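You operate a simulated robot arm through the tools that you are given. There is no shell and no other tool. Be economical: measure what you need, move in short steps, check, and stop when the job is done.

The job below is to be done with a simulated robot arm. You get a single attempt, and the scene is never put back.

TASK
Empty the orange box into the pasta tin and close the tin.
Fine: red lid off first and seated again last, the empty box in the cream basket.

Only the result counts: the job must be done as asked and must still hold three seconds after the hand-in. Knocking over, shifting, dropping, spilling or breaking anything else fails it. A push-on lid holds only when it is set on centred and level and pressed home; a screw cap is set on level and turned clockwise until tight.

THE ROBOT
A 6-joint arm with a two-finger parallel gripper, fixed in place. Base frame: the origin is at the foot of the arm, x ahead of it, y to its left, z up; the work surface is at about z = 770. Readings come in mm, rad, newtons and seconds.
With the tool pointing down near the work surface it reaches from about 360 to 820 mm from the base axis. Its first joint turns from -2.897 to 2.897 rad. Payload 3.91 kg.
The tool frame sits at the grasp point between the pads (the TCP): z along the fingers, y along the line on which they close. The tips reach 30 mm beyond it. Largest opening 110 mm; finger width 20, thickness 10; the body of the gripper, 48 by 112 mm, starts 55 mm behind the TCP.
Orientation is that of the tool frame in the base frame, as a unit quaternion [x, y, z, w]. With the fingers straight down and closing along the base's y, the tool's x points along the base's -x, its y along +y and its z along -z.

THE INTERFACE
- The arm moves only by the tool play_rows. Its argument "series" is a list of rows, each a list of 6 numbers: the shift along the tool's x, y, z in mm, then the turn, a rotation vector about the tool's x, y, z in rad. In form: [[x, y, z, wx, wy, wz], ...]. A call has 1 to 10 rows; each row is the pose to reach, as a shift and turn from the pose commanded when the call began, along the tool's axes at that moment. "fingers" is the finger opening in mm, from 0 to 110, set as the call begins (left out, the last holds). Each row takes 0.2 s and may step no farther than 50 mm and 0.15 rad from the row before; otherwise, or with a gripper value out of range, the whole call is refused. Where a pose cannot be reached the arm comes as near as it can. A force on the tool above 40 N (or 10 N above the force at the start of the call, whichever is more), or a blocked arm, ends the call early, and 0.2 s more pass. The fingers move at their own pace (about 45 mm/s each) and stop on an object; they squeeze with about 22 N. The grip force told is the motor's: it shows also when the fingers shut on nothing. Time passes only in rows, and 0.2 s behind the last, so rows that repeat a pose let the fingers close. It gives the time, the measured TCP pose, the force on the tool (base axes), the opening and the grip force at its end, in the units of the frame above (readings bear some noise), and new pictures: "pictures" is both (left out), scene, wrist or none.
- Cameras (640 x 400 px; columns grow to the right, rows downward): "scene" is fixed at [50.1, 497.7, 1699.6]; the picture's right is [0.04, -1.00, 0.00], its down [-0.87, -0.04, -0.50] and it looks along [0.50, 0.02, -0.87] (base axes); focal length 312 px, centre (320, 200). "wrist" rides on the gripper at [77, 7, -114] in the tool frame; the picture's right is [-0.09, 1.00, 0.00], its down [-0.80, -0.07, -0.59] and it looks along [-0.59, -0.05, 0.80] (tool axes); focal length 270 px, centre (320, 200). There is no depth. A picture from a camera that has moved, and an enlarged one, comes with that camera's place and axes in the base frame and with its lens.
- raise_lower(by): slides the trunk up (or, below 0, down) by that many mm; the arm rides with it, the base frame stays. It gives what a move gives, with no picture.
- close_up(camera, box): a new picture of the part [left, top, right, bottom] of that camera's present view, enlarged. No time passes.
- sign_off(): hands the job in; it is judged then, once.

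Go step by step. Nothing tells you positions but the pictures and the camera data: compare them with the known pose of the tool, close in by small moves and look again before you grip or let go. The budget is 120 turns and 170 pictures, counting those below and the enlarged ones. Unless the task says otherwise, let go and move clear before handing in, and close with one line.

The tools are called after ">>>" as name(argument=value, ...) on one line, values as JSON. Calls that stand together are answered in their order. play_rows: Moves the arm, as the interface text tells. Its arguments: {"type":"object","properties":{"series":{"type":"array","items":{"type":"array","items":{"type":"number"}}},"fingers":{"type":"number"},"pictures":{"type":"string","enum":["both","scene","wrist","none"]}},"required":["series"]} The other tools are called the same way: raise_lower (by) slides the trunk up or down; close_up (camera, box) takes an enlarged picture of a part of a camera's view; sign_off () hands the job in.

At the start:

```text
clock: 0.0
ee_pos: [283.5, 346.2, 1405.9]
tcp_rot: [0.001, 1.0, -0.001, 0.0]
wrist_force: [-0.1, 0.4, 0.7]
width: 110.0
gripper_force: 0.1
trunk travel left (down, up): [-525.0, 85.0]
```

scene: 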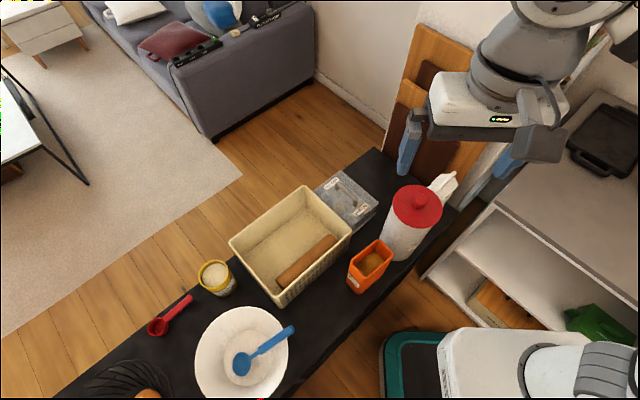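
wrist: 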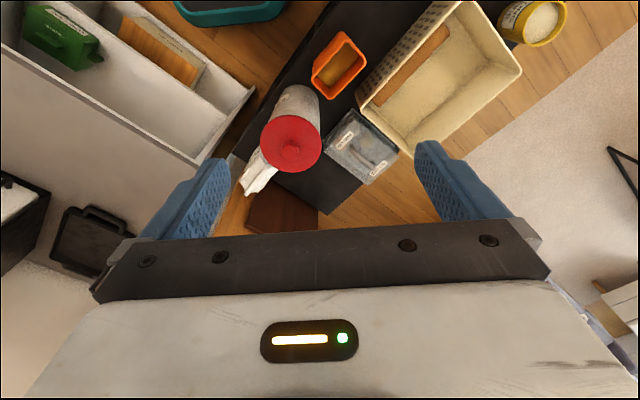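

The tin with its red lid is at the right of the table, the orange box is just in front of it, and the cream basket is to the left. I'll start with enlarged views to measure them.

>>> close_up(camera="scene", box=[320, 160, 480, 300])

>>> close_up(camera="wrist", box=[230, 20, 390, 200])

>>> close_up(camera="scene", box=[200, 160, 400, 310])

```text
2.86 times, centred on (400, 230) of scene
camera zoom: at [50.1, 497.7, 1699.6], right [0.04, -1.0, 0.0], down [-0.87, -0.04, -0.5], along [0.5, 0.02, -0.87], focal length 891 px, centre (91, 114)
```

zoom: 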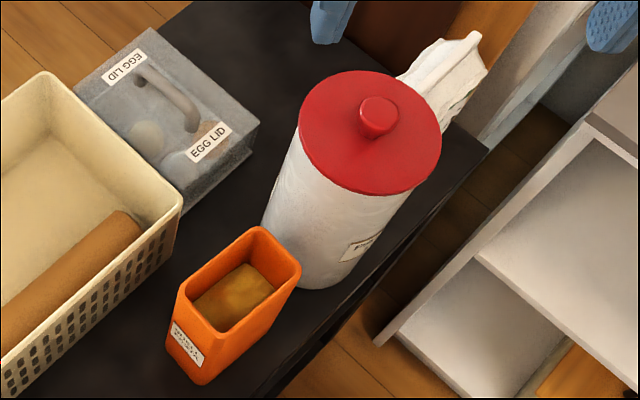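

```text
2.22 times, centred on (310, 110) of wrist
camera zoom: at [206.7, 353.1, 1519.9], right [0.09, 1.0, 0.0], down [0.8, -0.07, 0.59], along [0.59, -0.05, -0.8], focal length 601 px, centre (342, 400)
```

zoom: 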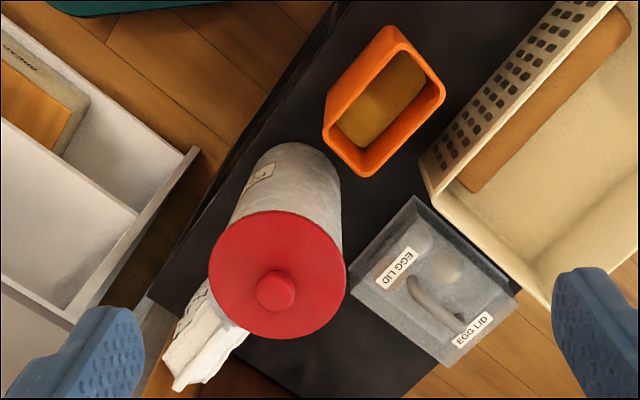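

```text
2.67 times, centred on (300, 235) of scene
camera zoom: at [50.1, 497.7, 1699.6], right [0.04, -1.0, 0.0], down [-0.87, -0.04, -0.5], along [0.5, 0.02, -0.87], focal length 832 px, centre (373, 107)
```

zoom: 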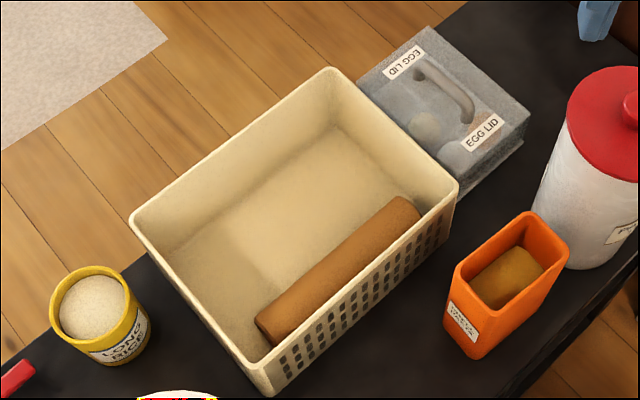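

The two views put the knob at about (413, 284, 1085), the tin at about 300 mm tall, and the orange box rim centre at about (310, 382, 973). I'll lower the trunk part of the way, then line up above the knob.

>>> raise_lower(by=-200)

>>> play_rows(series=[[-22, -10, 0, 0, 0, -0.14], [-44, -20, 0, 0, 0, -0.28], [-66, -31, 0, 0, 0, -0.42], [-88, -42, 0, 0, 0, -0.56], [-110, -52, 0, 0, 0, -0.7], [-129.5, -62, 0, 0, 0, -0.83], [-129.5, -62, 0, 0, 0, -0.83]], fingers=70)

```text
clock: 2.2
ee_pos: [284.5, 345.9, 1205.1]
tcp_rot: [0.0, 1.0, 0.0, 0.0]
wrist_force: [0.6, -0.7, -1.2]
width: 109.9
gripper_force: 0.0
trunk travel left (down, up): [-325.0, 285.0]
```

```text
clock: 3.8
ee_pos: [413.1, 284.7, 1206.4]
tcp_rot: [-0.404, 0.915, 0.0, 0.0]
wrist_force: [-0.1, 0.1, 0.3]
width: 69.8
gripper_force: 0.1
trunk travel left (down, up): [-325.0, 285.0]
camera wrist: at [356.5, 232.3, 1320.3], right [-0.68, 0.74, 0.0], down [0.59, 0.54, 0.59], along [0.44, 0.4, -0.8], focal length 270 px, centre (320, 200)
```

scene: 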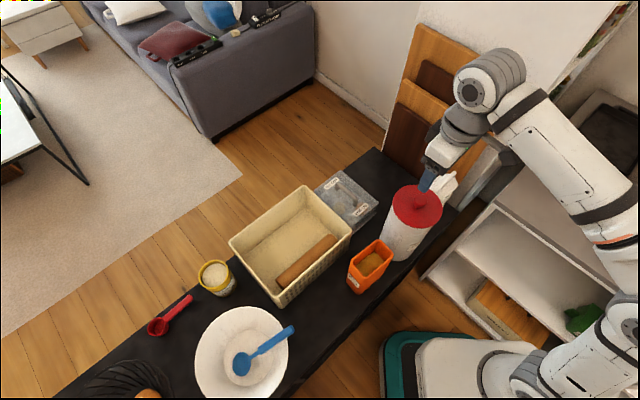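
wrist: 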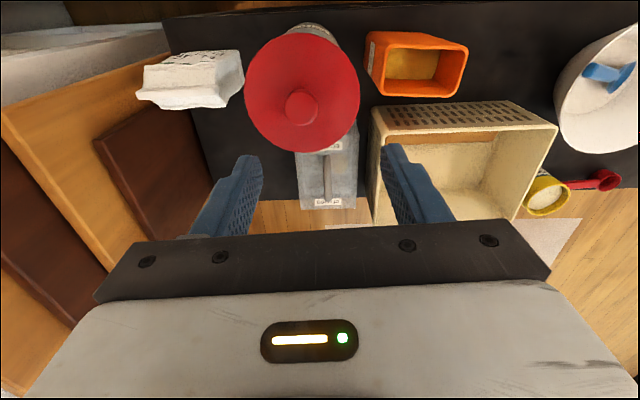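

The wrist view shifts the knob estimate to about (431, 275, 1056). I'll move over that point, go down a little and look again.

>>> play_rows(series=[[-4.7, -20, 0, 0, 0, 0], [-4.7, -20, 30, 0, 0, 0], [-4.7, -20, 60, 0, 0, 0], [-4.7, -20, 60, 0, 0, 0]])

```text
clock: 4.8
ee_pos: [433.2, 276.8, 1145.7]
tcp_rot: [-0.404, 0.915, 0.0, 0.001]
wrist_force: [-0.3, -0.3, -0.4]
width: 70.1
gripper_force: 0.0
trunk travel left (down, up): [-325.0, 285.0]
camera wrist: at [375.9, 224.2, 1259.8], right [-0.68, 0.74, 0.0], down [0.59, 0.54, 0.59], along [0.44, 0.4, -0.8], focal length 270 px, centre (320, 200)
```

scene: 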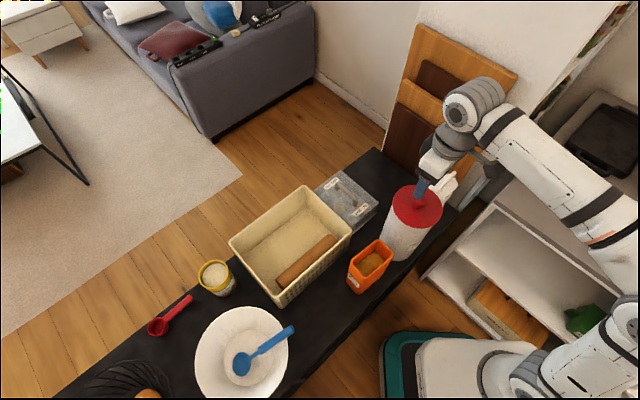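
wrist: 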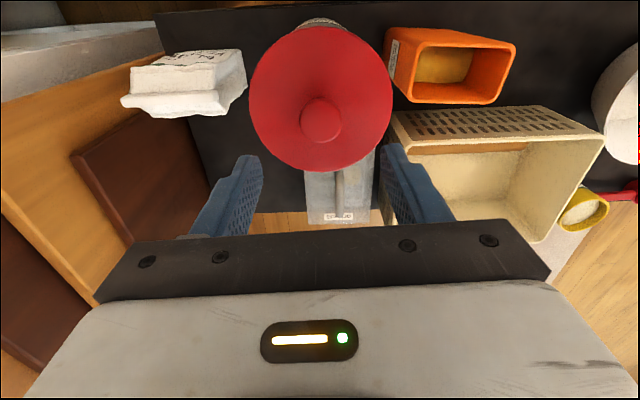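

The knob is already centred on the closing line. I'll go down another 40 mm to pin down its depth.

>>> play_rows(series=[[0, 0, 20, 0, 0, 0], [0, 0, 40, 0, 0, 0], [0, 0, 40, 0, 0, 0]], pictures="none")

>>> close_up(camera="wrist", box=[220, 0, 420, 200])

>>> close_up(camera="scene", box=[370, 140, 470, 270])

```text
clock: 5.6
ee_pos: [432.6, 274.3, 1106.6]
tcp_rot: [-0.404, 0.915, 0.0, 0.001]
wrist_force: [-0.5, -0.1, 0.4]
width: 70.0
gripper_force: 0.0
trunk travel left (down, up): [-325.0, 285.0]
```

```text
2.00 times, centred on (320, 100) of wrist
camera zoom: at [375.7, 222.4, 1220.1], right [-0.68, 0.74, 0.0], down [0.59, 0.54, 0.59], along [0.44, 0.4, -0.8], focal length 541 px, centre (320, 400)
```

zoom: 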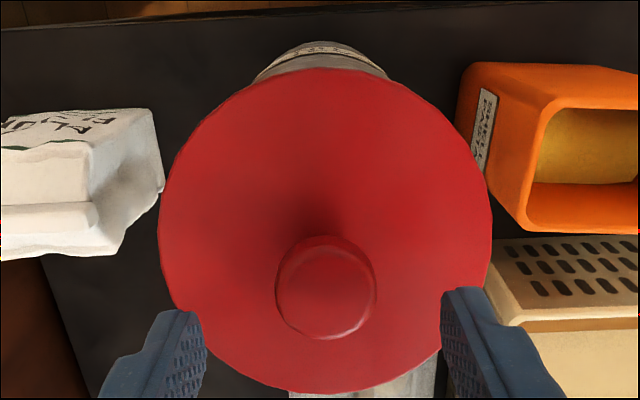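

```text
3.08 times, centred on (420, 205) of scene
camera zoom: at [50.1, 497.7, 1699.6], right [0.04, -1.0, 0.0], down [-0.87, -0.04, -0.5], along [0.5, 0.02, -0.87], focal length 960 px, centre (12, 185)
```

zoom: 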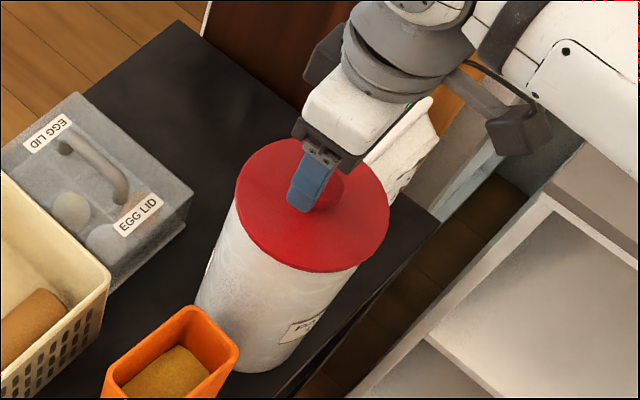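

Best estimate for the knob top is z≈1065, a few mm off in tool x. I'll correct that, go down 20 mm and check against the fingertips.

>>> play_rows(series=[[4, 1.5, 0, 0, 0, 0], [4, 1.5, 10, 0, 0, 0], [4, 1.5, 20, 0, 0, 0], [4, 1.5, 20, 0, 0, 0]], pictures="none")

>>> close_up(camera="wrist", box=[220, 0, 420, 250])

>>> close_up(camera="scene", box=[390, 160, 450, 240])

```text
clock: 6.6
ee_pos: [428.9, 273.4, 1087.1]
tcp_rot: [-0.403, 0.915, 0.0, 0.0]
wrist_force: [-0.2, -0.2, 0.4]
width: 70.4
gripper_force: 0.1
trunk travel left (down, up): [-325.0, 285.0]
```

```text
1.60 times, centred on (320, 125) of wrist
camera zoom: at [370.8, 220.1, 1200.5], right [-0.68, 0.74, 0.0], down [0.59, 0.54, 0.59], along [0.44, 0.4, -0.8], focal length 432 px, centre (320, 320)
```

zoom: 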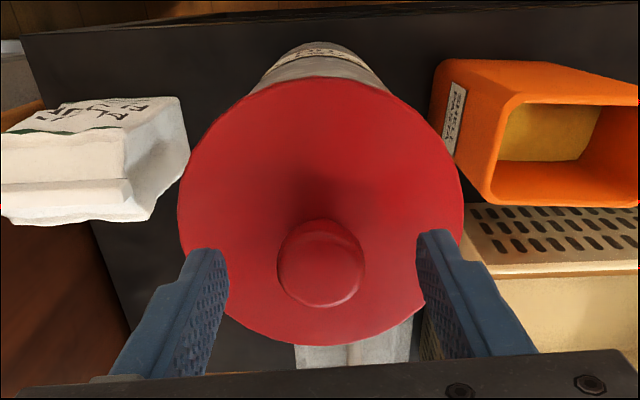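

```text
5.00 times, centred on (420, 200) of scene
camera zoom: at [50.1, 497.7, 1699.6], right [0.04, -1.0, 0.0], down [-0.87, -0.04, -0.5], along [0.5, 0.02, -0.87], focal length 1559 px, centre (-180, 200)
```

zoom: 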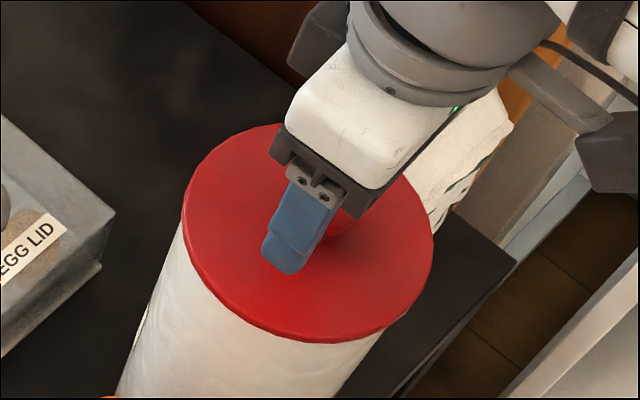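

The views now agree. The knob top is at about 1066, the lid plane at about 1041, and the gripper is centred on it. I'll go down 9 mm and close on the knob.

>>> play_rows(series=[[0, 0, 5, 0, 0, 0], [0, 0, 10, 0, 0, 0], [0, 0, 10, 0, 0, 0]], pictures="none")

>>> play_rows(series=[[0, 0, 0, 0, 0, 0], [0, 0, 0, 0, 0, 0], [0, 0, 0, 0, 0, 0], [0, 0, 0, 0, 0, 0], [0, 0, 0, 0, 0, 0]], fingers=10)

```text
clock: 7.4
ee_pos: [426.6, 272.7, 1076.4]
tcp_rot: [-0.405, 0.915, 0.0, 0.0]
wrist_force: [0.5, 0.5, 0.5]
width: 69.9
gripper_force: 0.0
trunk travel left (down, up): [-325.0, 285.0]
```

```text
clock: 8.6
ee_pos: [427.2, 273.1, 1075.7]
tcp_rot: [-0.403, 0.915, 0.0, 0.0]
wrist_force: [0.5, 0.7, 0.3]
width: 32.7
gripper_force: 22.4
trunk travel left (down, up): [-325.0, 285.0]
camera wrist: at [370.3, 220.2, 1190.9], right [-0.68, 0.74, 0.0], down [0.59, 0.54, 0.59], along [0.44, 0.4, -0.8], focal length 270 px, centre (320, 200)
```

scene: 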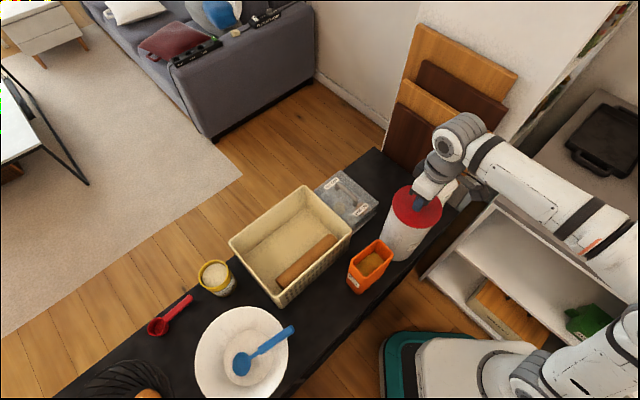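
wrist: 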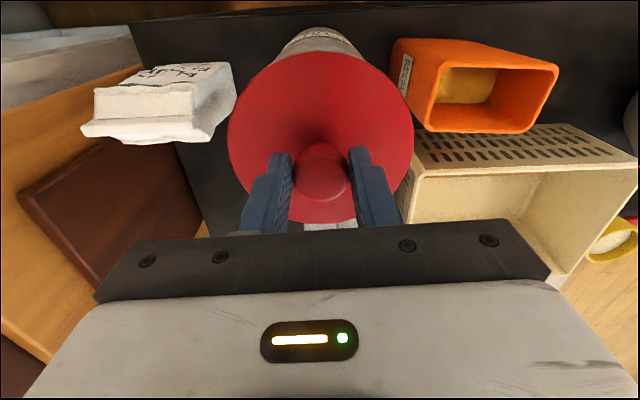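

The knob is held at a width of 32.7 mm. I'll lift slowly and watch the force.

>>> play_rows(series=[[0, 0, -2, 0, 0, 0], [0, 0, -4, 0, 0, 0], [0, 0, -8, 0, 0, 0], [0, 0, -15, 0, 0, 0], [0, 0, -25, 0, 0, 0], [0, 0, -40, 0, 0, 0], [0, 0, -60, 0, 0, 0], [0, 0, -80, 0, 0, 0], [0, 0, -80, 0, 0, 0]])

```text
clock: 10.6
ee_pos: [426.3, 271.7, 1156.1]
tcp_rot: [-0.403, 0.915, 0.0, 0.0]
wrist_force: [0.7, 0.4, -1.2]
width: 32.7
gripper_force: 22.3
trunk travel left (down, up): [-325.0, 285.0]
camera wrist: at [369.9, 219.1, 1270.4], right [-0.68, 0.74, 0.0], down [0.59, 0.54, 0.59], along [0.44, 0.4, -0.8], focal length 270 px, centre (320, 200)
```

scene: 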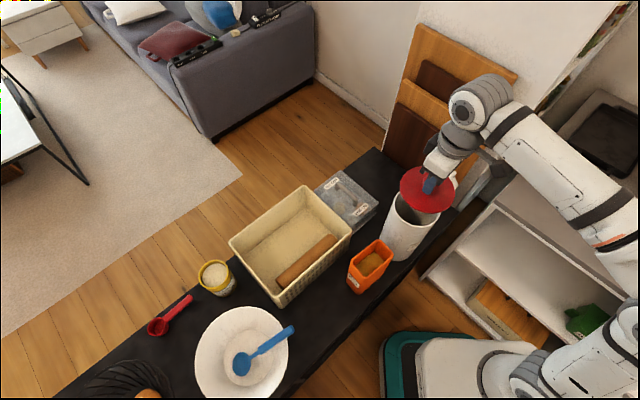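
wrist: 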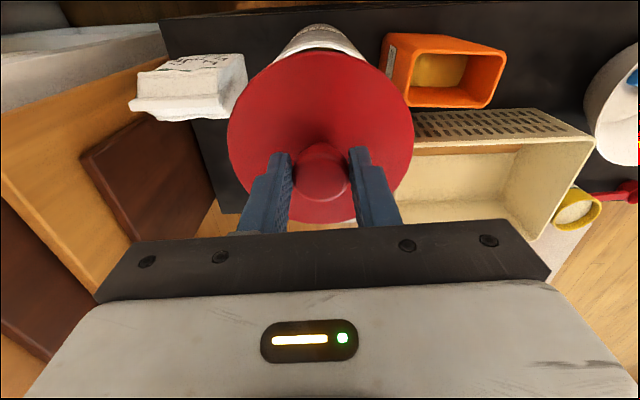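

The lid is off and the tin stayed put. I'll carry the lid along the table to the free spot between the orange box, basket and plate, staying high for now.

>>> play_rows(series=[[-4, 46, 0, 0, 0, 0], [-8, 92, 0, 0, 0, 0], [-12, 138, 0, 0, 0, 0], [-16, 184, 0, 0, 0, 0], [-20, 230, 0, 0, 0, 0], [-24, 276, 0, 0, 0, 0], [-27, 305, 0, 0, 0, 0], [-29, 330, 0, 0, 0, 0], [-29, 330, 0, 0, 0, 0]])

```text
clock: 12.6
ee_pos: [202.1, 515.9, 1154.7]
tcp_rot: [-0.404, 0.915, 0.001, 0.0]
wrist_force: [-0.4, -0.3, -0.2]
width: 32.8
gripper_force: 22.0
trunk travel left (down, up): [-325.0, 285.0]
camera wrist: at [145.2, 463.8, 1269.3], right [-0.68, 0.74, 0.0], down [0.59, 0.54, 0.59], along [0.44, 0.4, -0.8], focal length 270 px, centre (320, 200)
```

scene: 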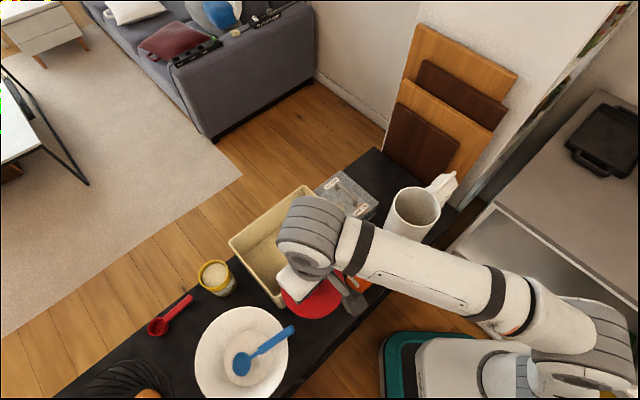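
wrist: 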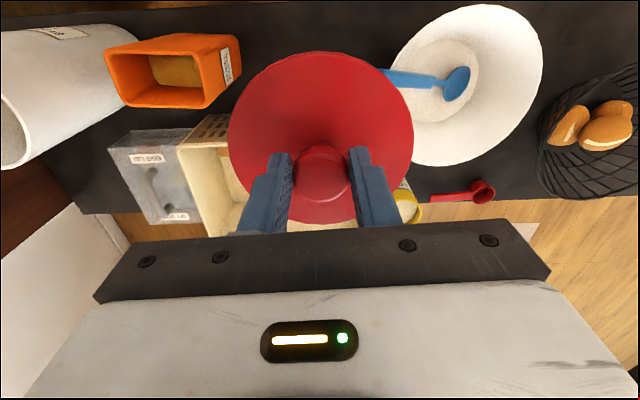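

The spoon handle is close to this spot and the basket rim is high, at about z=930. I'll shift the lid a little toward the table edge and the box, then lower with the trunk.

>>> play_rows(series=[[11.6, -21.4, 0, 0, 0, 0], [11.6, -21.4, 0, 0, 0, 0]], pictures="none")

>>> raise_lower(by=-150)

>>> play_rows(series=[[0, 0, 0, 0, 0, 0]])

```text
clock: 13.2
ee_pos: [210.2, 492.8, 1154.2]
tcp_rot: [-0.404, 0.915, 0.0, 0.0]
wrist_force: [0.8, -0.4, -0.2]
width: 32.6
gripper_force: 22.0
trunk travel left (down, up): [-325.0, 285.0]
```

```text
clock: 14.9
ee_pos: [210.6, 491.3, 1003.1]
tcp_rot: [-0.403, 0.915, 0.0, 0.0]
wrist_force: [-0.7, 0.3, -0.2]
width: 32.7
gripper_force: 22.2
trunk travel left (down, up): [-175.0, 435.0]
```

```text
clock: 15.3
ee_pos: [211.0, 492.5, 1002.9]
tcp_rot: [-0.404, 0.915, 0.0, 0.0]
wrist_force: [-0.3, -0.5, -1.0]
width: 32.5
gripper_force: 22.3
trunk travel left (down, up): [-175.0, 435.0]
camera wrist: at [153.4, 440.3, 1118.1], right [-0.68, 0.74, 0.0], down [0.59, 0.54, 0.59], along [0.44, 0.4, -0.8], focal length 270 px, centre (320, 200)
```

scene: 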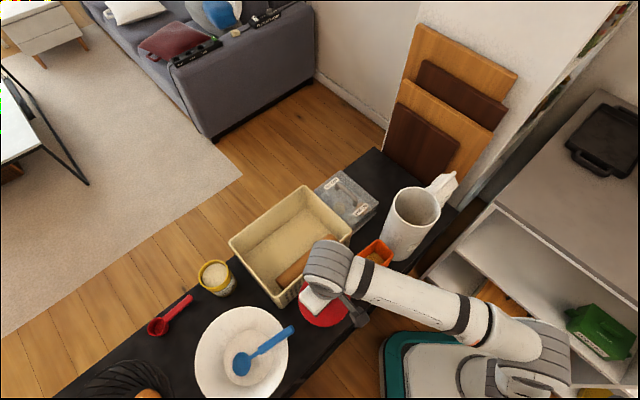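
wrist: 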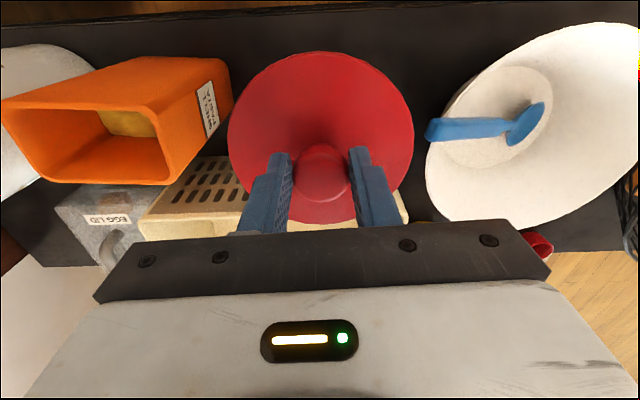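

The clearances look good, so I'll lower further with the trunk and check again.

>>> raise_lower(by=-110)

>>> play_rows(series=[[0, 0, 0, 0, 0, 0]])

```text
clock: 16.7
ee_pos: [209.8, 492.1, 894.9]
tcp_rot: [-0.404, 0.915, 0.0, 0.0]
wrist_force: [0.0, 0.4, -0.6]
width: 32.9
gripper_force: 22.0
trunk travel left (down, up): [-65.0, 545.0]
```

```text
clock: 17.1
ee_pos: [210.6, 493.0, 893.8]
tcp_rot: [-0.404, 0.915, 0.0, 0.0]
wrist_force: [0.0, 0.4, -0.1]
width: 32.7
gripper_force: 22.1
trunk travel left (down, up): [-65.0, 545.0]
camera wrist: at [153.4, 440.3, 1008.1], right [-0.68, 0.74, 0.0], down [0.59, 0.54, 0.59], along [0.44, 0.4, -0.8], focal length 270 px, centre (320, 200)
```

scene: 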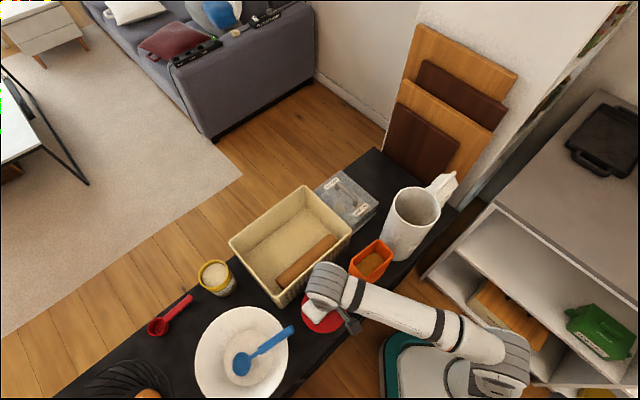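
wrist: 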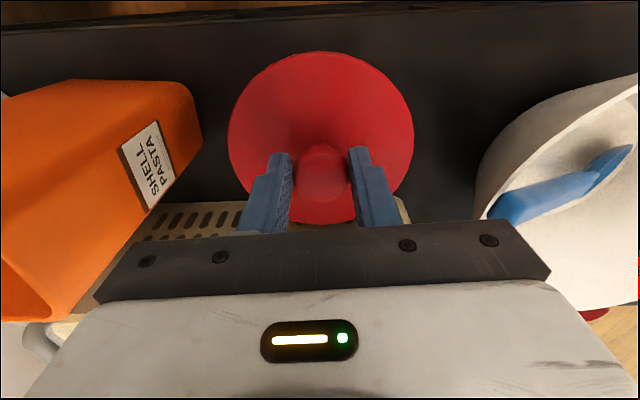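

There is about 30 mm or more clearance to the spoon, box and basket. I'll go down with the arm, taking fine steps near contact.

>>> play_rows(series=[[0, 0, 20, 0, 0, 0], [0, 0, 40, 0, 0, 0], [0, 0, 55, 0, 0, 0], [0, 0, 60, 0, 0, 0], [0, 0, 60, 0, 0, 0]])

```text
clock: 18.3
ee_pos: [209.1, 493.0, 833.8]
tcp_rot: [-0.403, 0.915, 0.0, 0.0]
wrist_force: [0.5, 0.3, -0.6]
width: 32.8
gripper_force: 22.4
trunk travel left (down, up): [-65.0, 545.0]
camera wrist: at [153.5, 440.3, 948.6], right [-0.68, 0.74, 0.0], down [0.59, 0.54, 0.59], along [0.44, 0.4, -0.8], focal length 270 px, centre (320, 200)
```

scene: 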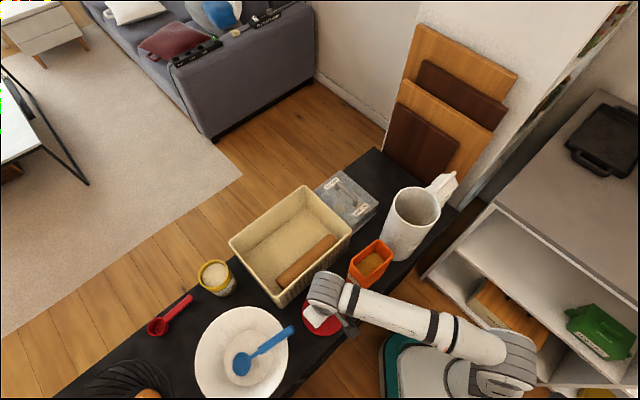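
wrist: 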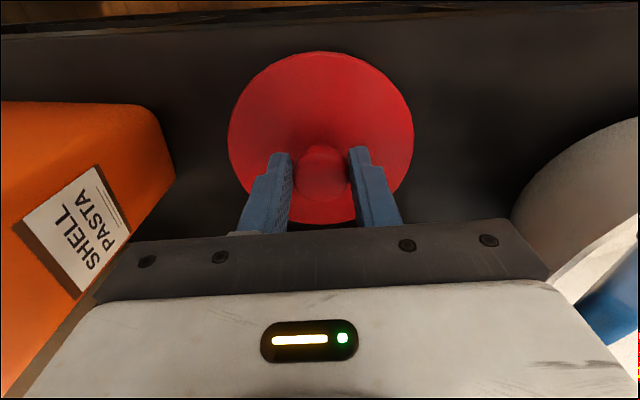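

>>> play_rows(series=[[0, 0, 4, 0, 0, 0], [0, 0, 8, 0, 0, 0], [0, 0, 10, 0, 0, 0], [0, 0, 12, 0, 0, 0], [0, 0, 14, 0, 0, 0], [0, 0, 16, 0, 0, 0], [0, 0, 18, 0, 0, 0]], pictures="wrist")

```text
clock: 20.0
ee_pos: [210.3, 492.1, 820.8]
tcp_rot: [-0.404, 0.915, 0.004, 0.005]
wrist_force: [-2.0, -2.5, 14.8]
width: 32.6
gripper_force: 22.2
trunk travel left (down, up): [-65.0, 545.0]
stopped in row 7: the force on the tool passed its limit (the readings are from after the stop); the commanded pose is now the measured one
camera wrist: at [152.8, 438.7, 934.4], right [-0.68, 0.74, 0.0], down [0.59, 0.54, 0.6], along [0.44, 0.41, -0.8], focal length 270 px, centre (320, 200)
```

wrist: 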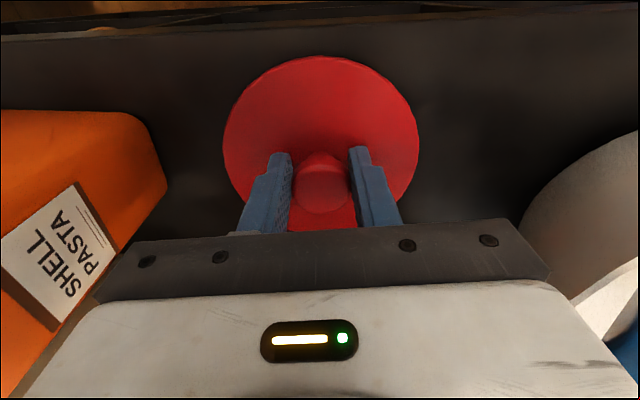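

The lid is resting on the table. I'll release it and rise straight up.

>>> play_rows(series=[[0, 0, 0, 0, 0, 0], [0, 0, 0, 0, 0, 0], [0, 0, 0, 0, 0, 0], [0, 0, -20, 0, 0, 0], [0, 0, -50, 0, 0, 0], [0, 0, -90, 0, 0, 0], [0, 0, -130, 0, 0, 0], [0, 0, -170, 0, 0, 0]], fingers=70)

```text
clock: 21.8
ee_pos: [209.5, 486.6, 984.0]
tcp_rot: [-0.403, 0.915, 0.004, 0.003]
wrist_force: [-0.1, -0.7, -0.7]
width: 69.9
gripper_force: 0.0
out of reach, approached as far as the arm can: row 8
trunk travel left (down, up): [-65.0, 545.0]
camera wrist: at [151.6, 433.8, 1097.4], right [-0.68, 0.74, 0.0], down [0.59, 0.54, 0.6], along [0.44, 0.41, -0.8], focal length 270 px, centre (320, 200)
```

scene: 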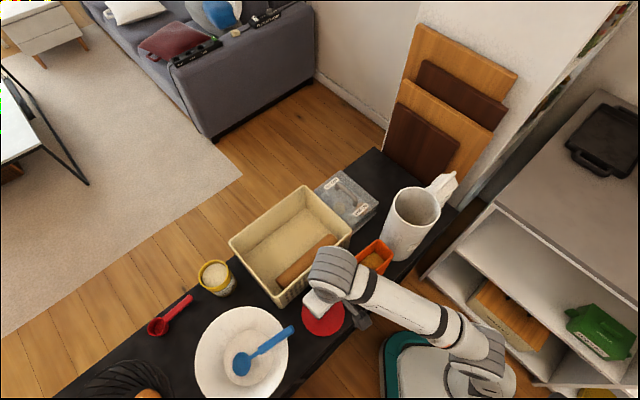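
wrist: 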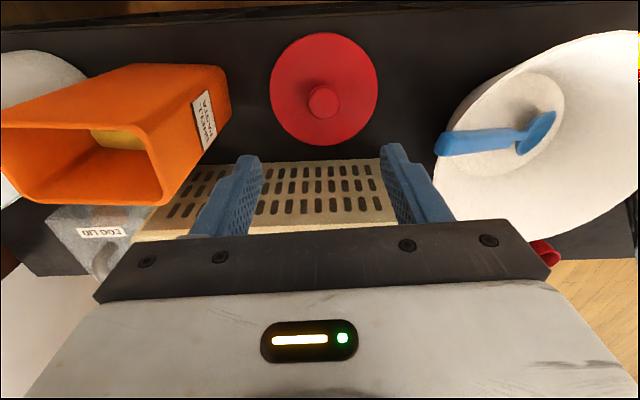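

The lid is down and clear of everything. For the box I plan a horizontal grip on its narrow ends, approached from the robot's side, so the pour is a simple wrist roll. First I'll test that orientation in free air with the trunk raised.

>>> raise_lower(by=120)

>>> play_rows(series=[[0, 0, 0, 0, -0.15, 0], [0, 0, 0, 0, -0.3, 0], [0, 0, 0, 0, -0.45, 0], [0, 0, 0, 0, -0.6, 0], [0, 0, 0, 0, -0.75, 0], [0, 0, 0, 0, -0.9, 0], [0, 0, 0, 0, -1.05, 0], [0, 0, 0, 0, -1.2, 0], [0, 0, 0, 0, -1.2, 0]])

```text
clock: 23.3
ee_pos: [208.7, 487.4, 1102.0]
tcp_rot: [-0.403, 0.915, 0.004, 0.004]
wrist_force: [0.7, -0.4, 0.0]
width: 69.9
gripper_force: 0.1
trunk travel left (down, up): [-185.0, 425.0]
```

```text
clock: 25.3
ee_pos: [207.6, 486.9, 1104.1]
tcp_rot: [-0.331, 0.753, 0.231, 0.519]
wrist_force: [0.4, 0.3, 0.0]
width: 70.2
gripper_force: 0.2
trunk travel left (down, up): [-185.0, 425.0]
camera wrist: at [112.7, 392.4, 1072.2], right [-0.72, 0.69, 0.09], down [-0.13, -0.25, 0.96], along [0.69, 0.67, 0.27], focal length 270 px, centre (320, 200)
```

scene: 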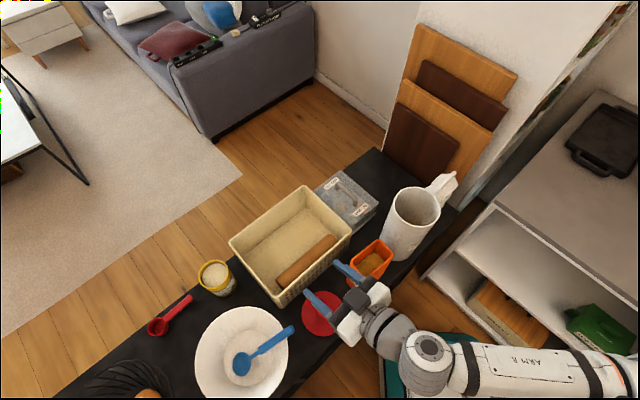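
wrist: 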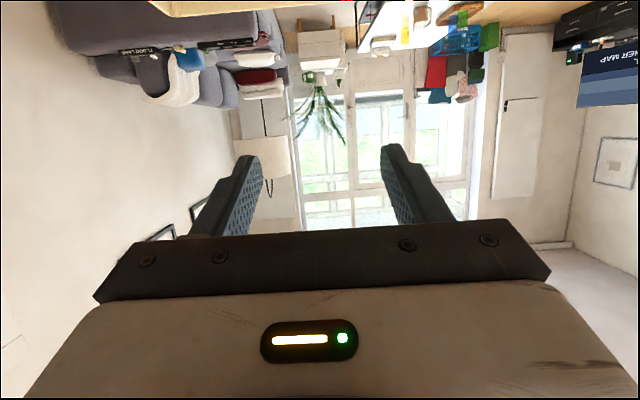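

The horizontal pose is reachable, with the camera below the gripper. I'll finish the tilt and check that the pouring roll is available too.

>>> play_rows(series=[[0, 0, 0, 0, -0.15, 0], [0, 0, 0, 0, -0.3, 0], [0, 0, 0, 0, -0.371, 0], [0, 0, 0, 0, -0.371, 0]], pictures="none")

>>> play_rows(series=[[0, 0, 0, 0, 0, 0.15], [0, 0, 0, 0, 0, 0.3], [0, 0, 0, 0, 0, 0.45], [0, 0, 0, 0, 0, 0.6], [0, 0, 0, 0, 0, 0.75], [0, 0, 0, 0, 0, 0.9], [0, 0, 0, 0, 0, 1.05], [0, 0, 0, 0, 0, 1.2], [0, 0, 0, 0, 0, 1.35], [0, 0, 0, 0, 0, 1.5]], pictures="none")

>>> play_rows(series=[[0, 0, 0, 0, 0, 0.15], [0, 0, 0, 0, 0, 0.3], [0, 0, 0, 0, 0, 0.45], [0, 0, 0, 0, 0, 0.6], [0, 0, 0, 0, 0, 0.75], [0, 0, 0, 0, 0, 0.75]])

>>> close_up(camera="scene", box=[330, 170, 460, 310])

```text
clock: 26.3
ee_pos: [207.2, 488.1, 1103.3]
tcp_rot: [-0.284, 0.644, 0.289, 0.649]
wrist_force: [-0.1, -0.7, -0.6]
width: 69.8
gripper_force: 0.0
trunk travel left (down, up): [-185.0, 425.0]
```

```text
clock: 28.5
ee_pos: [214.7, 478.6, 1186.1]
tcp_rot: [0.229, 0.684, 0.634, 0.277]
wrist_force: [0.2, 0.2, 0.2]
width: 69.8
gripper_force: 0.1
out of reach, approached as far as the arm can: row 8, 9, 10
trunk travel left (down, up): [-185.0, 425.0]
```

```text
clock: 29.9
ee_pos: [293.4, 446.1, 1267.0]
tcp_rot: [0.456, 0.58, 0.675, 0.016]
wrist_force: [0.6, 0.0, 0.1]
width: 70.1
gripper_force: 0.1
out of reach, approached as far as the arm can: row 1, 2, 3, 4, 5, 6
trunk travel left (down, up): [-185.0, 425.0]
camera wrist: at [178.7, 397.3, 1328.5], right [0.56, -0.37, 0.74], down [0.06, -0.87, -0.48], along [0.83, 0.31, -0.47], focal length 270 px, centre (320, 200)
```

scene: 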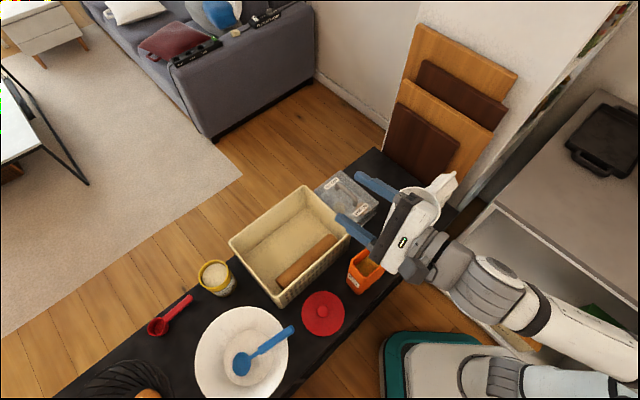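
wrist: 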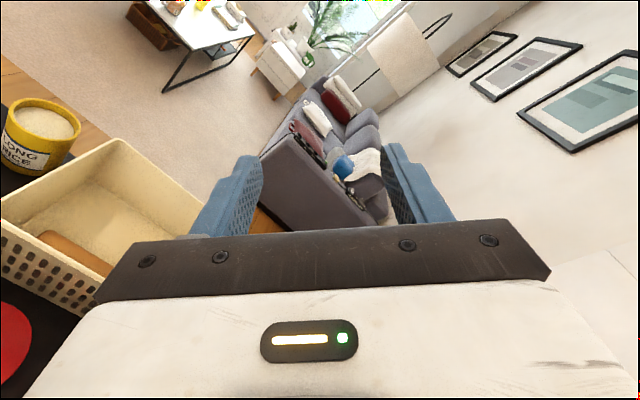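

```text
2.86 times, centred on (395, 240) of scene
camera zoom: at [50.1, 497.7, 1699.6], right [0.04, -1.0, 0.0], down [-0.87, -0.04, -0.5], along [0.5, 0.02, -0.87], focal length 891 px, centre (106, 86)
```

zoom: 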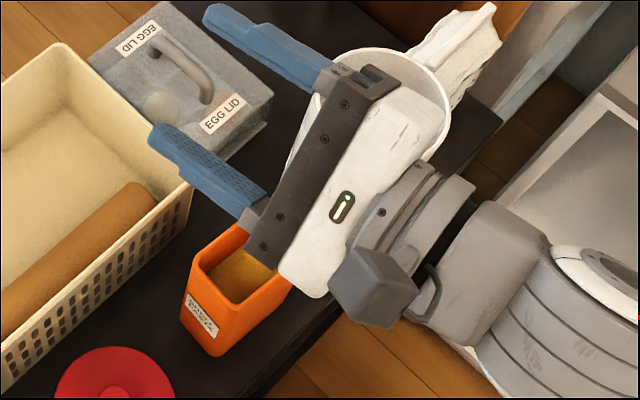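

The positive roll runs out at about +1.1 rad, so I should grip with the camera up (roll −π) and pour by rolling back. I'll unwind now and see where the commanded pose stands.

>>> play_rows(series=[[0, 0, 0, 0, 0, -0.15], [0, 0, 0, 0, 0, -0.3], [0, 0, 0, 0, 0, -0.45], [0, 0, 0, 0, 0, -0.6], [0, 0, 0, 0, 0, -0.75], [0, 0, 0, 0, 0, -0.9], [0, 0, 0, 0, 0, -1.05], [0, 0, 0, 0, 0, -1.2], [0, 0, 0, 0, 0, -1.35], [0, 0, 0, 0, 0, -1.5]], pictures="scene")

```text
clock: 32.1
ee_pos: [293.0, 446.2, 1263.7]
tcp_rot: [-0.064, 0.735, 0.482, 0.472]
wrist_force: [-0.1, -0.1, 0.6]
width: 69.9
gripper_force: 0.0
trunk travel left (down, up): [-185.0, 425.0]
```

scene: 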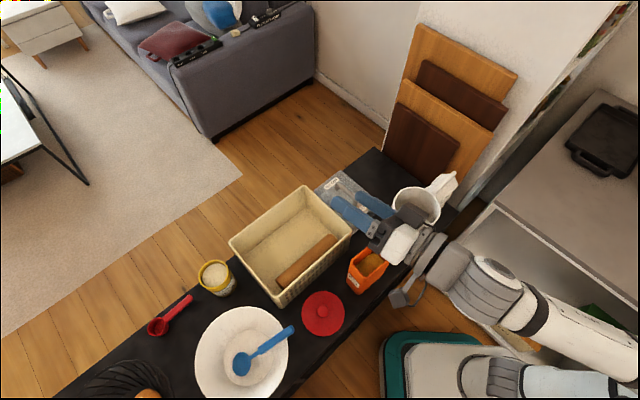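

The tool is back to near-horizontal with about +0.7 rad of roll. I'll keep rolling the negative way toward camera-up, high above everything.

>>> play_rows(series=[[0, 0, 0, 0, 0, -0.15], [0, 0, 0, 0, 0, -0.3], [0, 0, 0, 0, 0, -0.45], [0, 0, 0, 0, 0, -0.6], [0, 0, 0, 0, 0, -0.75], [0, 0, 0, 0, 0, -0.9], [0, 0, 0, 0, 0, -1.05], [0, 0, 0, 0, 0, -1.2], [0, 0, 0, 0, 0, -1.35], [0, 0, 0, 0, 0, -1.5]], pictures="none")

>>> play_rows(series=[[0, 0, 0, 0, 0, -0.15], [0, 0, 0, 0, 0, -0.3], [0, 0, 0, 0, 0, -0.45], [0, 0, 0, 0, 0, -0.6], [0, 0, 0, 0, 0, -0.75], [0, 0, 0, 0, 0, -0.9], [0, 0, 0, 0, 0, -1.05], [0, 0, 0, 0, 0, -1.2], [0, 0, 0, 0, 0, -1.35], [0, 0, 0, 0, 0, -1.5]], pictures="none")

>>> play_rows(series=[[0, 0, 0, 0, 0, -0.15], [0, 0, 0, 0, 0, -0.3], [0, 0, 0, 0, 0, -0.45], [0, 0, 0, 0, 0, -0.6], [0, 0, 0, 0, 0, -0.75], [0, 0, 0, 0, 0, -0.85], [0, 0, 0, 0, 0, -0.85]])

```text
clock: 34.3
ee_pos: [293.3, 446.5, 1264.1]
tcp_rot: [-0.548, 0.494, 0.033, 0.674]
wrist_force: [0.1, -0.3, -1.0]
width: 70.1
gripper_force: 0.0
trunk travel left (down, up): [-185.0, 425.0]
```

```text
clock: 36.5
ee_pos: [292.8, 446.6, 1264.0]
tcp_rot: [0.738, 0.011, 0.436, -0.514]
wrist_force: [-1.0, 0.3, -1.0]
width: 70.0
gripper_force: 0.0
trunk travel left (down, up): [-185.0, 425.0]
```

```text
clock: 38.1
ee_pos: [293.5, 446.1, 1262.0]
tcp_rot: [0.668, 0.314, 0.61, -0.289]
wrist_force: [0.7, 0.0, -0.1]
width: 70.1
gripper_force: 0.0
trunk travel left (down, up): [-185.0, 425.0]
camera wrist: at [230.8, 359.1, 1349.9], right [0.76, -0.64, -0.09], down [-0.48, -0.47, -0.74], along [0.43, 0.61, -0.66], focal length 270 px, centre (320, 200)
```

scene: 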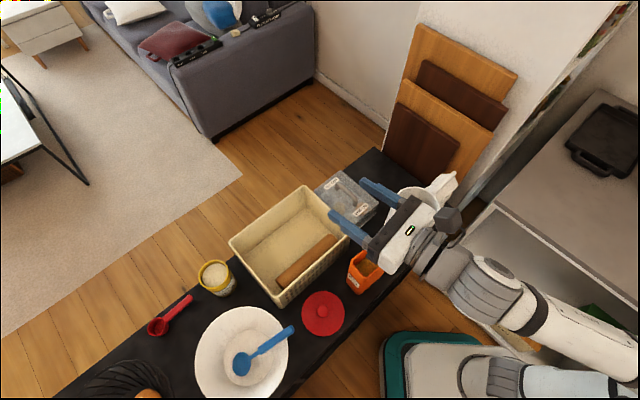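
wrist: 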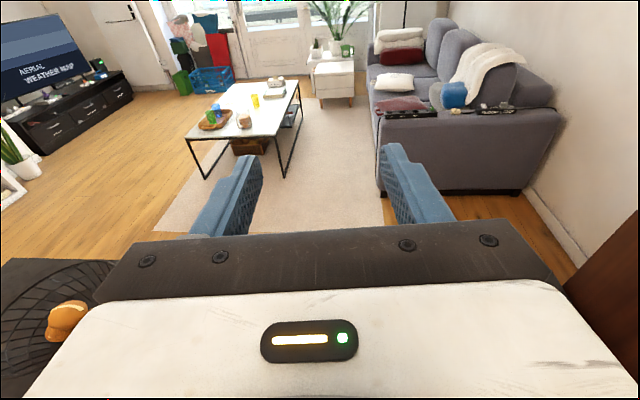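

The roll direction works and the camera is now on top. Next I'll level the tool, face it square to the box (about 41° azimuth), back off to about 75 mm short of the box centre and open fully.

>>> play_rows(series=[[-2, 11, -28, -0.04, 0.022, 0], [-5, 21, -56, -0.08, 0.045, 0], [-7, 32, -84, -0.12, 0.067, 0], [-10, 42, -113, -0.157, 0.09, 0], [-10, 42, -113, -0.157, 0.09, 0]], fingers=110, pictures="none")

>>> raise_lower(by=-140)

>>> play_rows(series=[[0, 0, 0, 0, 0, 0]])

```text
clock: 39.3
ee_pos: [260.7, 331.9, 1258.6]
tcp_rot: [0.666, 0.248, 0.66, -0.243]
wrist_force: [0.0, 0.4, -0.5]
width: 110.0
gripper_force: 0.2
trunk travel left (down, up): [-185.0, 425.0]
```

```text
clock: 40.9
ee_pos: [257.7, 332.6, 1120.5]
tcp_rot: [0.666, 0.248, 0.661, -0.243]
wrist_force: [0.4, 0.2, -0.2]
width: 110.0
gripper_force: 0.1
trunk travel left (down, up): [-45.0, 565.0]
```

```text
clock: 41.3
ee_pos: [257.5, 332.3, 1119.7]
tcp_rot: [0.664, 0.249, 0.661, -0.244]
wrist_force: [0.8, 0.2, -0.6]
width: 110.0
gripper_force: 0.1
trunk travel left (down, up): [-45.0, 565.0]
camera wrist: at [176.1, 252.7, 1197.9], right [0.65, -0.75, -0.08], down [-0.5, -0.34, -0.8], along [0.57, 0.56, -0.6], focal length 270 px, centre (320, 200)
```

scene: 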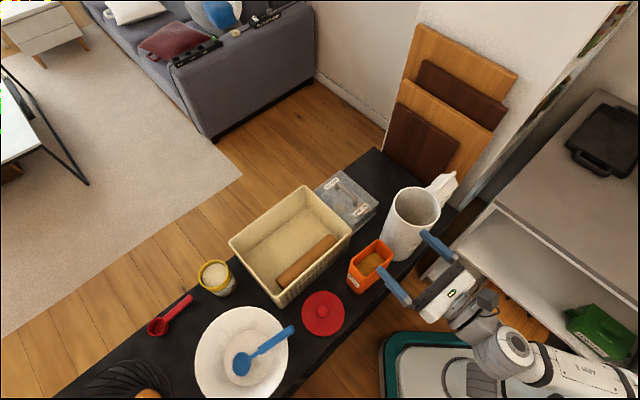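
wrist: 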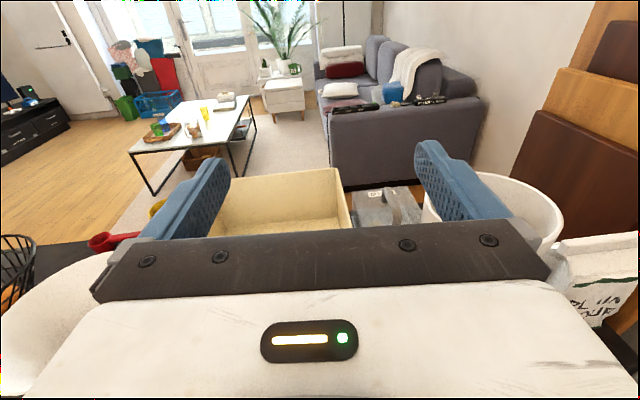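

The tool is level and square. I'll lower with the arm beside the box on the robot's side, looking partway down.

>>> play_rows(series=[[-40, 0, 0, 0, 0, 0], [-80, 0, 0, 0, 0, 0], [-115, 0, 0, 0, 0, 0], [-115, 0, 0, 0, 0, 0]])

```text
clock: 42.3
ee_pos: [253.3, 330.3, 1008.8]
tcp_rot: [0.66, 0.252, 0.662, -0.251]
wrist_force: [-0.5, 0.6, 0.2]
width: 109.9
gripper_force: 0.0
trunk travel left (down, up): [-45.0, 565.0]
camera wrist: at [172.4, 250.4, 1084.9], right [0.66, -0.74, -0.09], down [-0.49, -0.34, -0.8], along [0.57, 0.57, -0.59], focal length 270 px, centre (320, 200)
```

scene: 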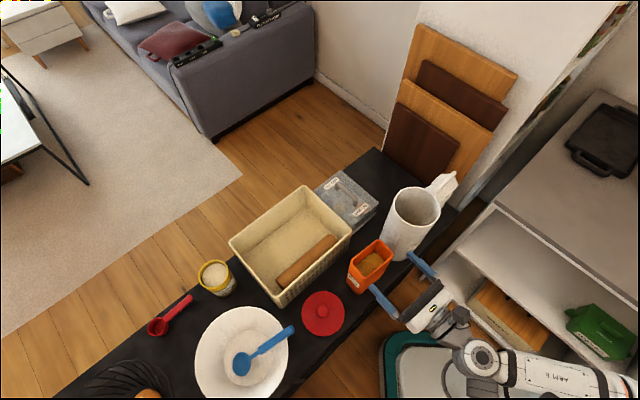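
wrist: 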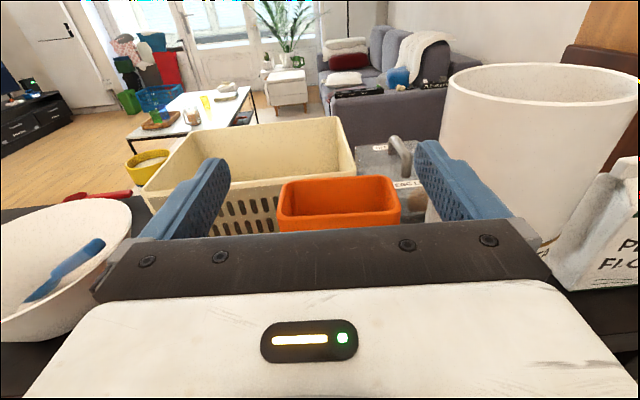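

Now I can see the box clearly: rim at z≈950, long axis at about −51°, and roughly 5 mm to the right of my centreline. I'll correct the yaw and lateral offset, then lower to grip height.

>>> play_rows(series=[[-35, 2, 0, -0.026, 0, 0], [-70, 4.5, 0, -0.052, 0, 0], [-105, 4.5, 0, -0.052, 0, 0], [-138, 4.5, 0, -0.052, 0, 0], [-138, 4.5, 0, -0.052, 0, 0]])

```text
clock: 43.5
ee_pos: [258.3, 327.0, 871.5]
tcp_rot: [0.666, 0.235, 0.668, -0.233]
wrist_force: [-0.2, 0.2, -0.1]
width: 109.9
gripper_force: 0.0
trunk travel left (down, up): [-45.0, 565.0]
camera wrist: at [172.9, 250.5, 947.3], right [0.62, -0.78, -0.09], down [-0.51, -0.32, -0.8], along [0.6, 0.54, -0.59], focal length 270 px, centre (320, 200)
```

scene: 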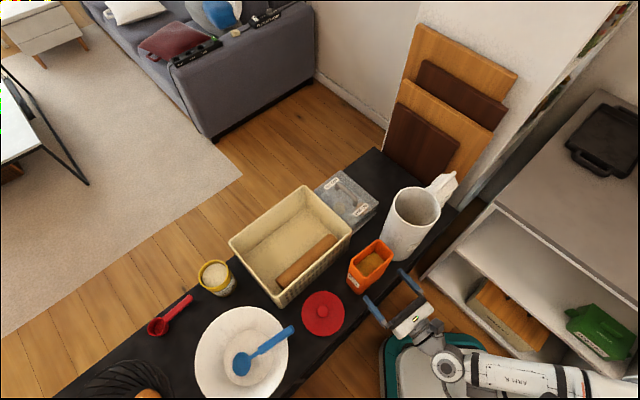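
wrist: 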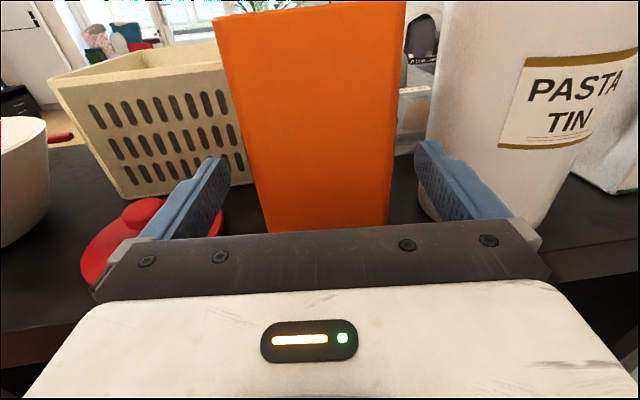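

The box face is centred between the fingers. I'll advance halfway and check clearances.

>>> play_rows(series=[[0, 0, 12, 0, 0, 0], [0, 0, 24, 0, 0, 0], [0, 0, 36, 0, 0, 0], [0, 0, 36, 0, 0, 0]])

>>> close_up(camera="scene", box=[330, 220, 430, 340])

```text
clock: 44.5
ee_pos: [285.7, 351.8, 869.6]
tcp_rot: [0.667, 0.235, 0.668, -0.233]
wrist_force: [-0.9, 0.1, -0.5]
width: 109.9
gripper_force: 0.0
trunk travel left (down, up): [-45.0, 565.0]
camera wrist: at [200.4, 274.6, 947.1], right [0.62, -0.78, -0.09], down [-0.51, -0.32, -0.8], along [0.6, 0.54, -0.59], focal length 270 px, centre (320, 200)
```

scene: 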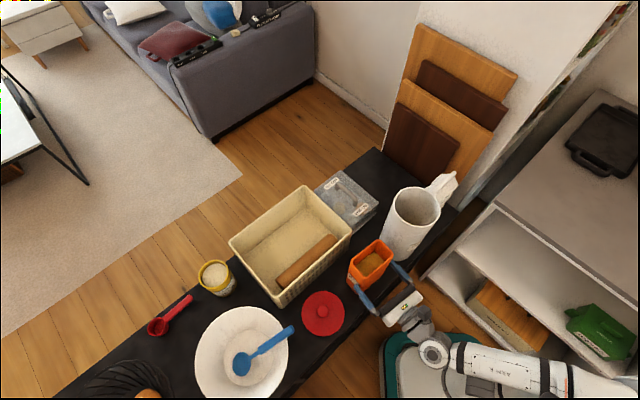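
wrist: 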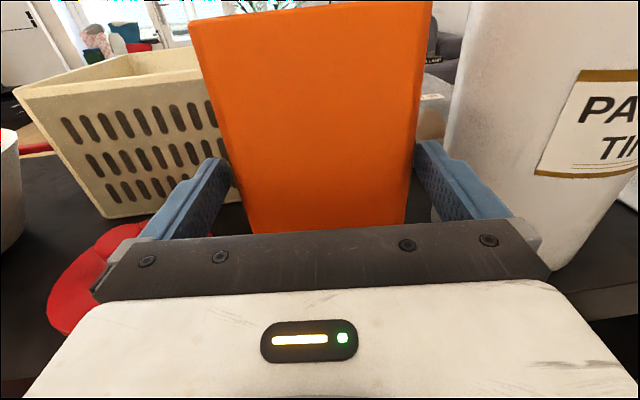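

```text
3.33 times, centred on (380, 280) of scene
camera zoom: at [50.1, 497.7, 1699.6], right [0.04, -1.0, 0.0], down [-0.87, -0.04, -0.5], along [0.5, 0.02, -0.87], focal length 1040 px, centre (120, -67)
```

zoom: 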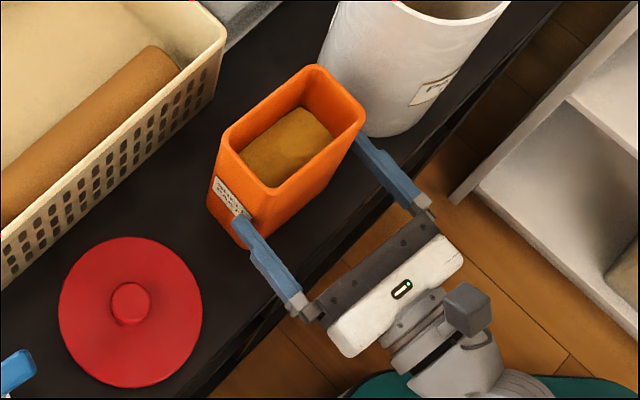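

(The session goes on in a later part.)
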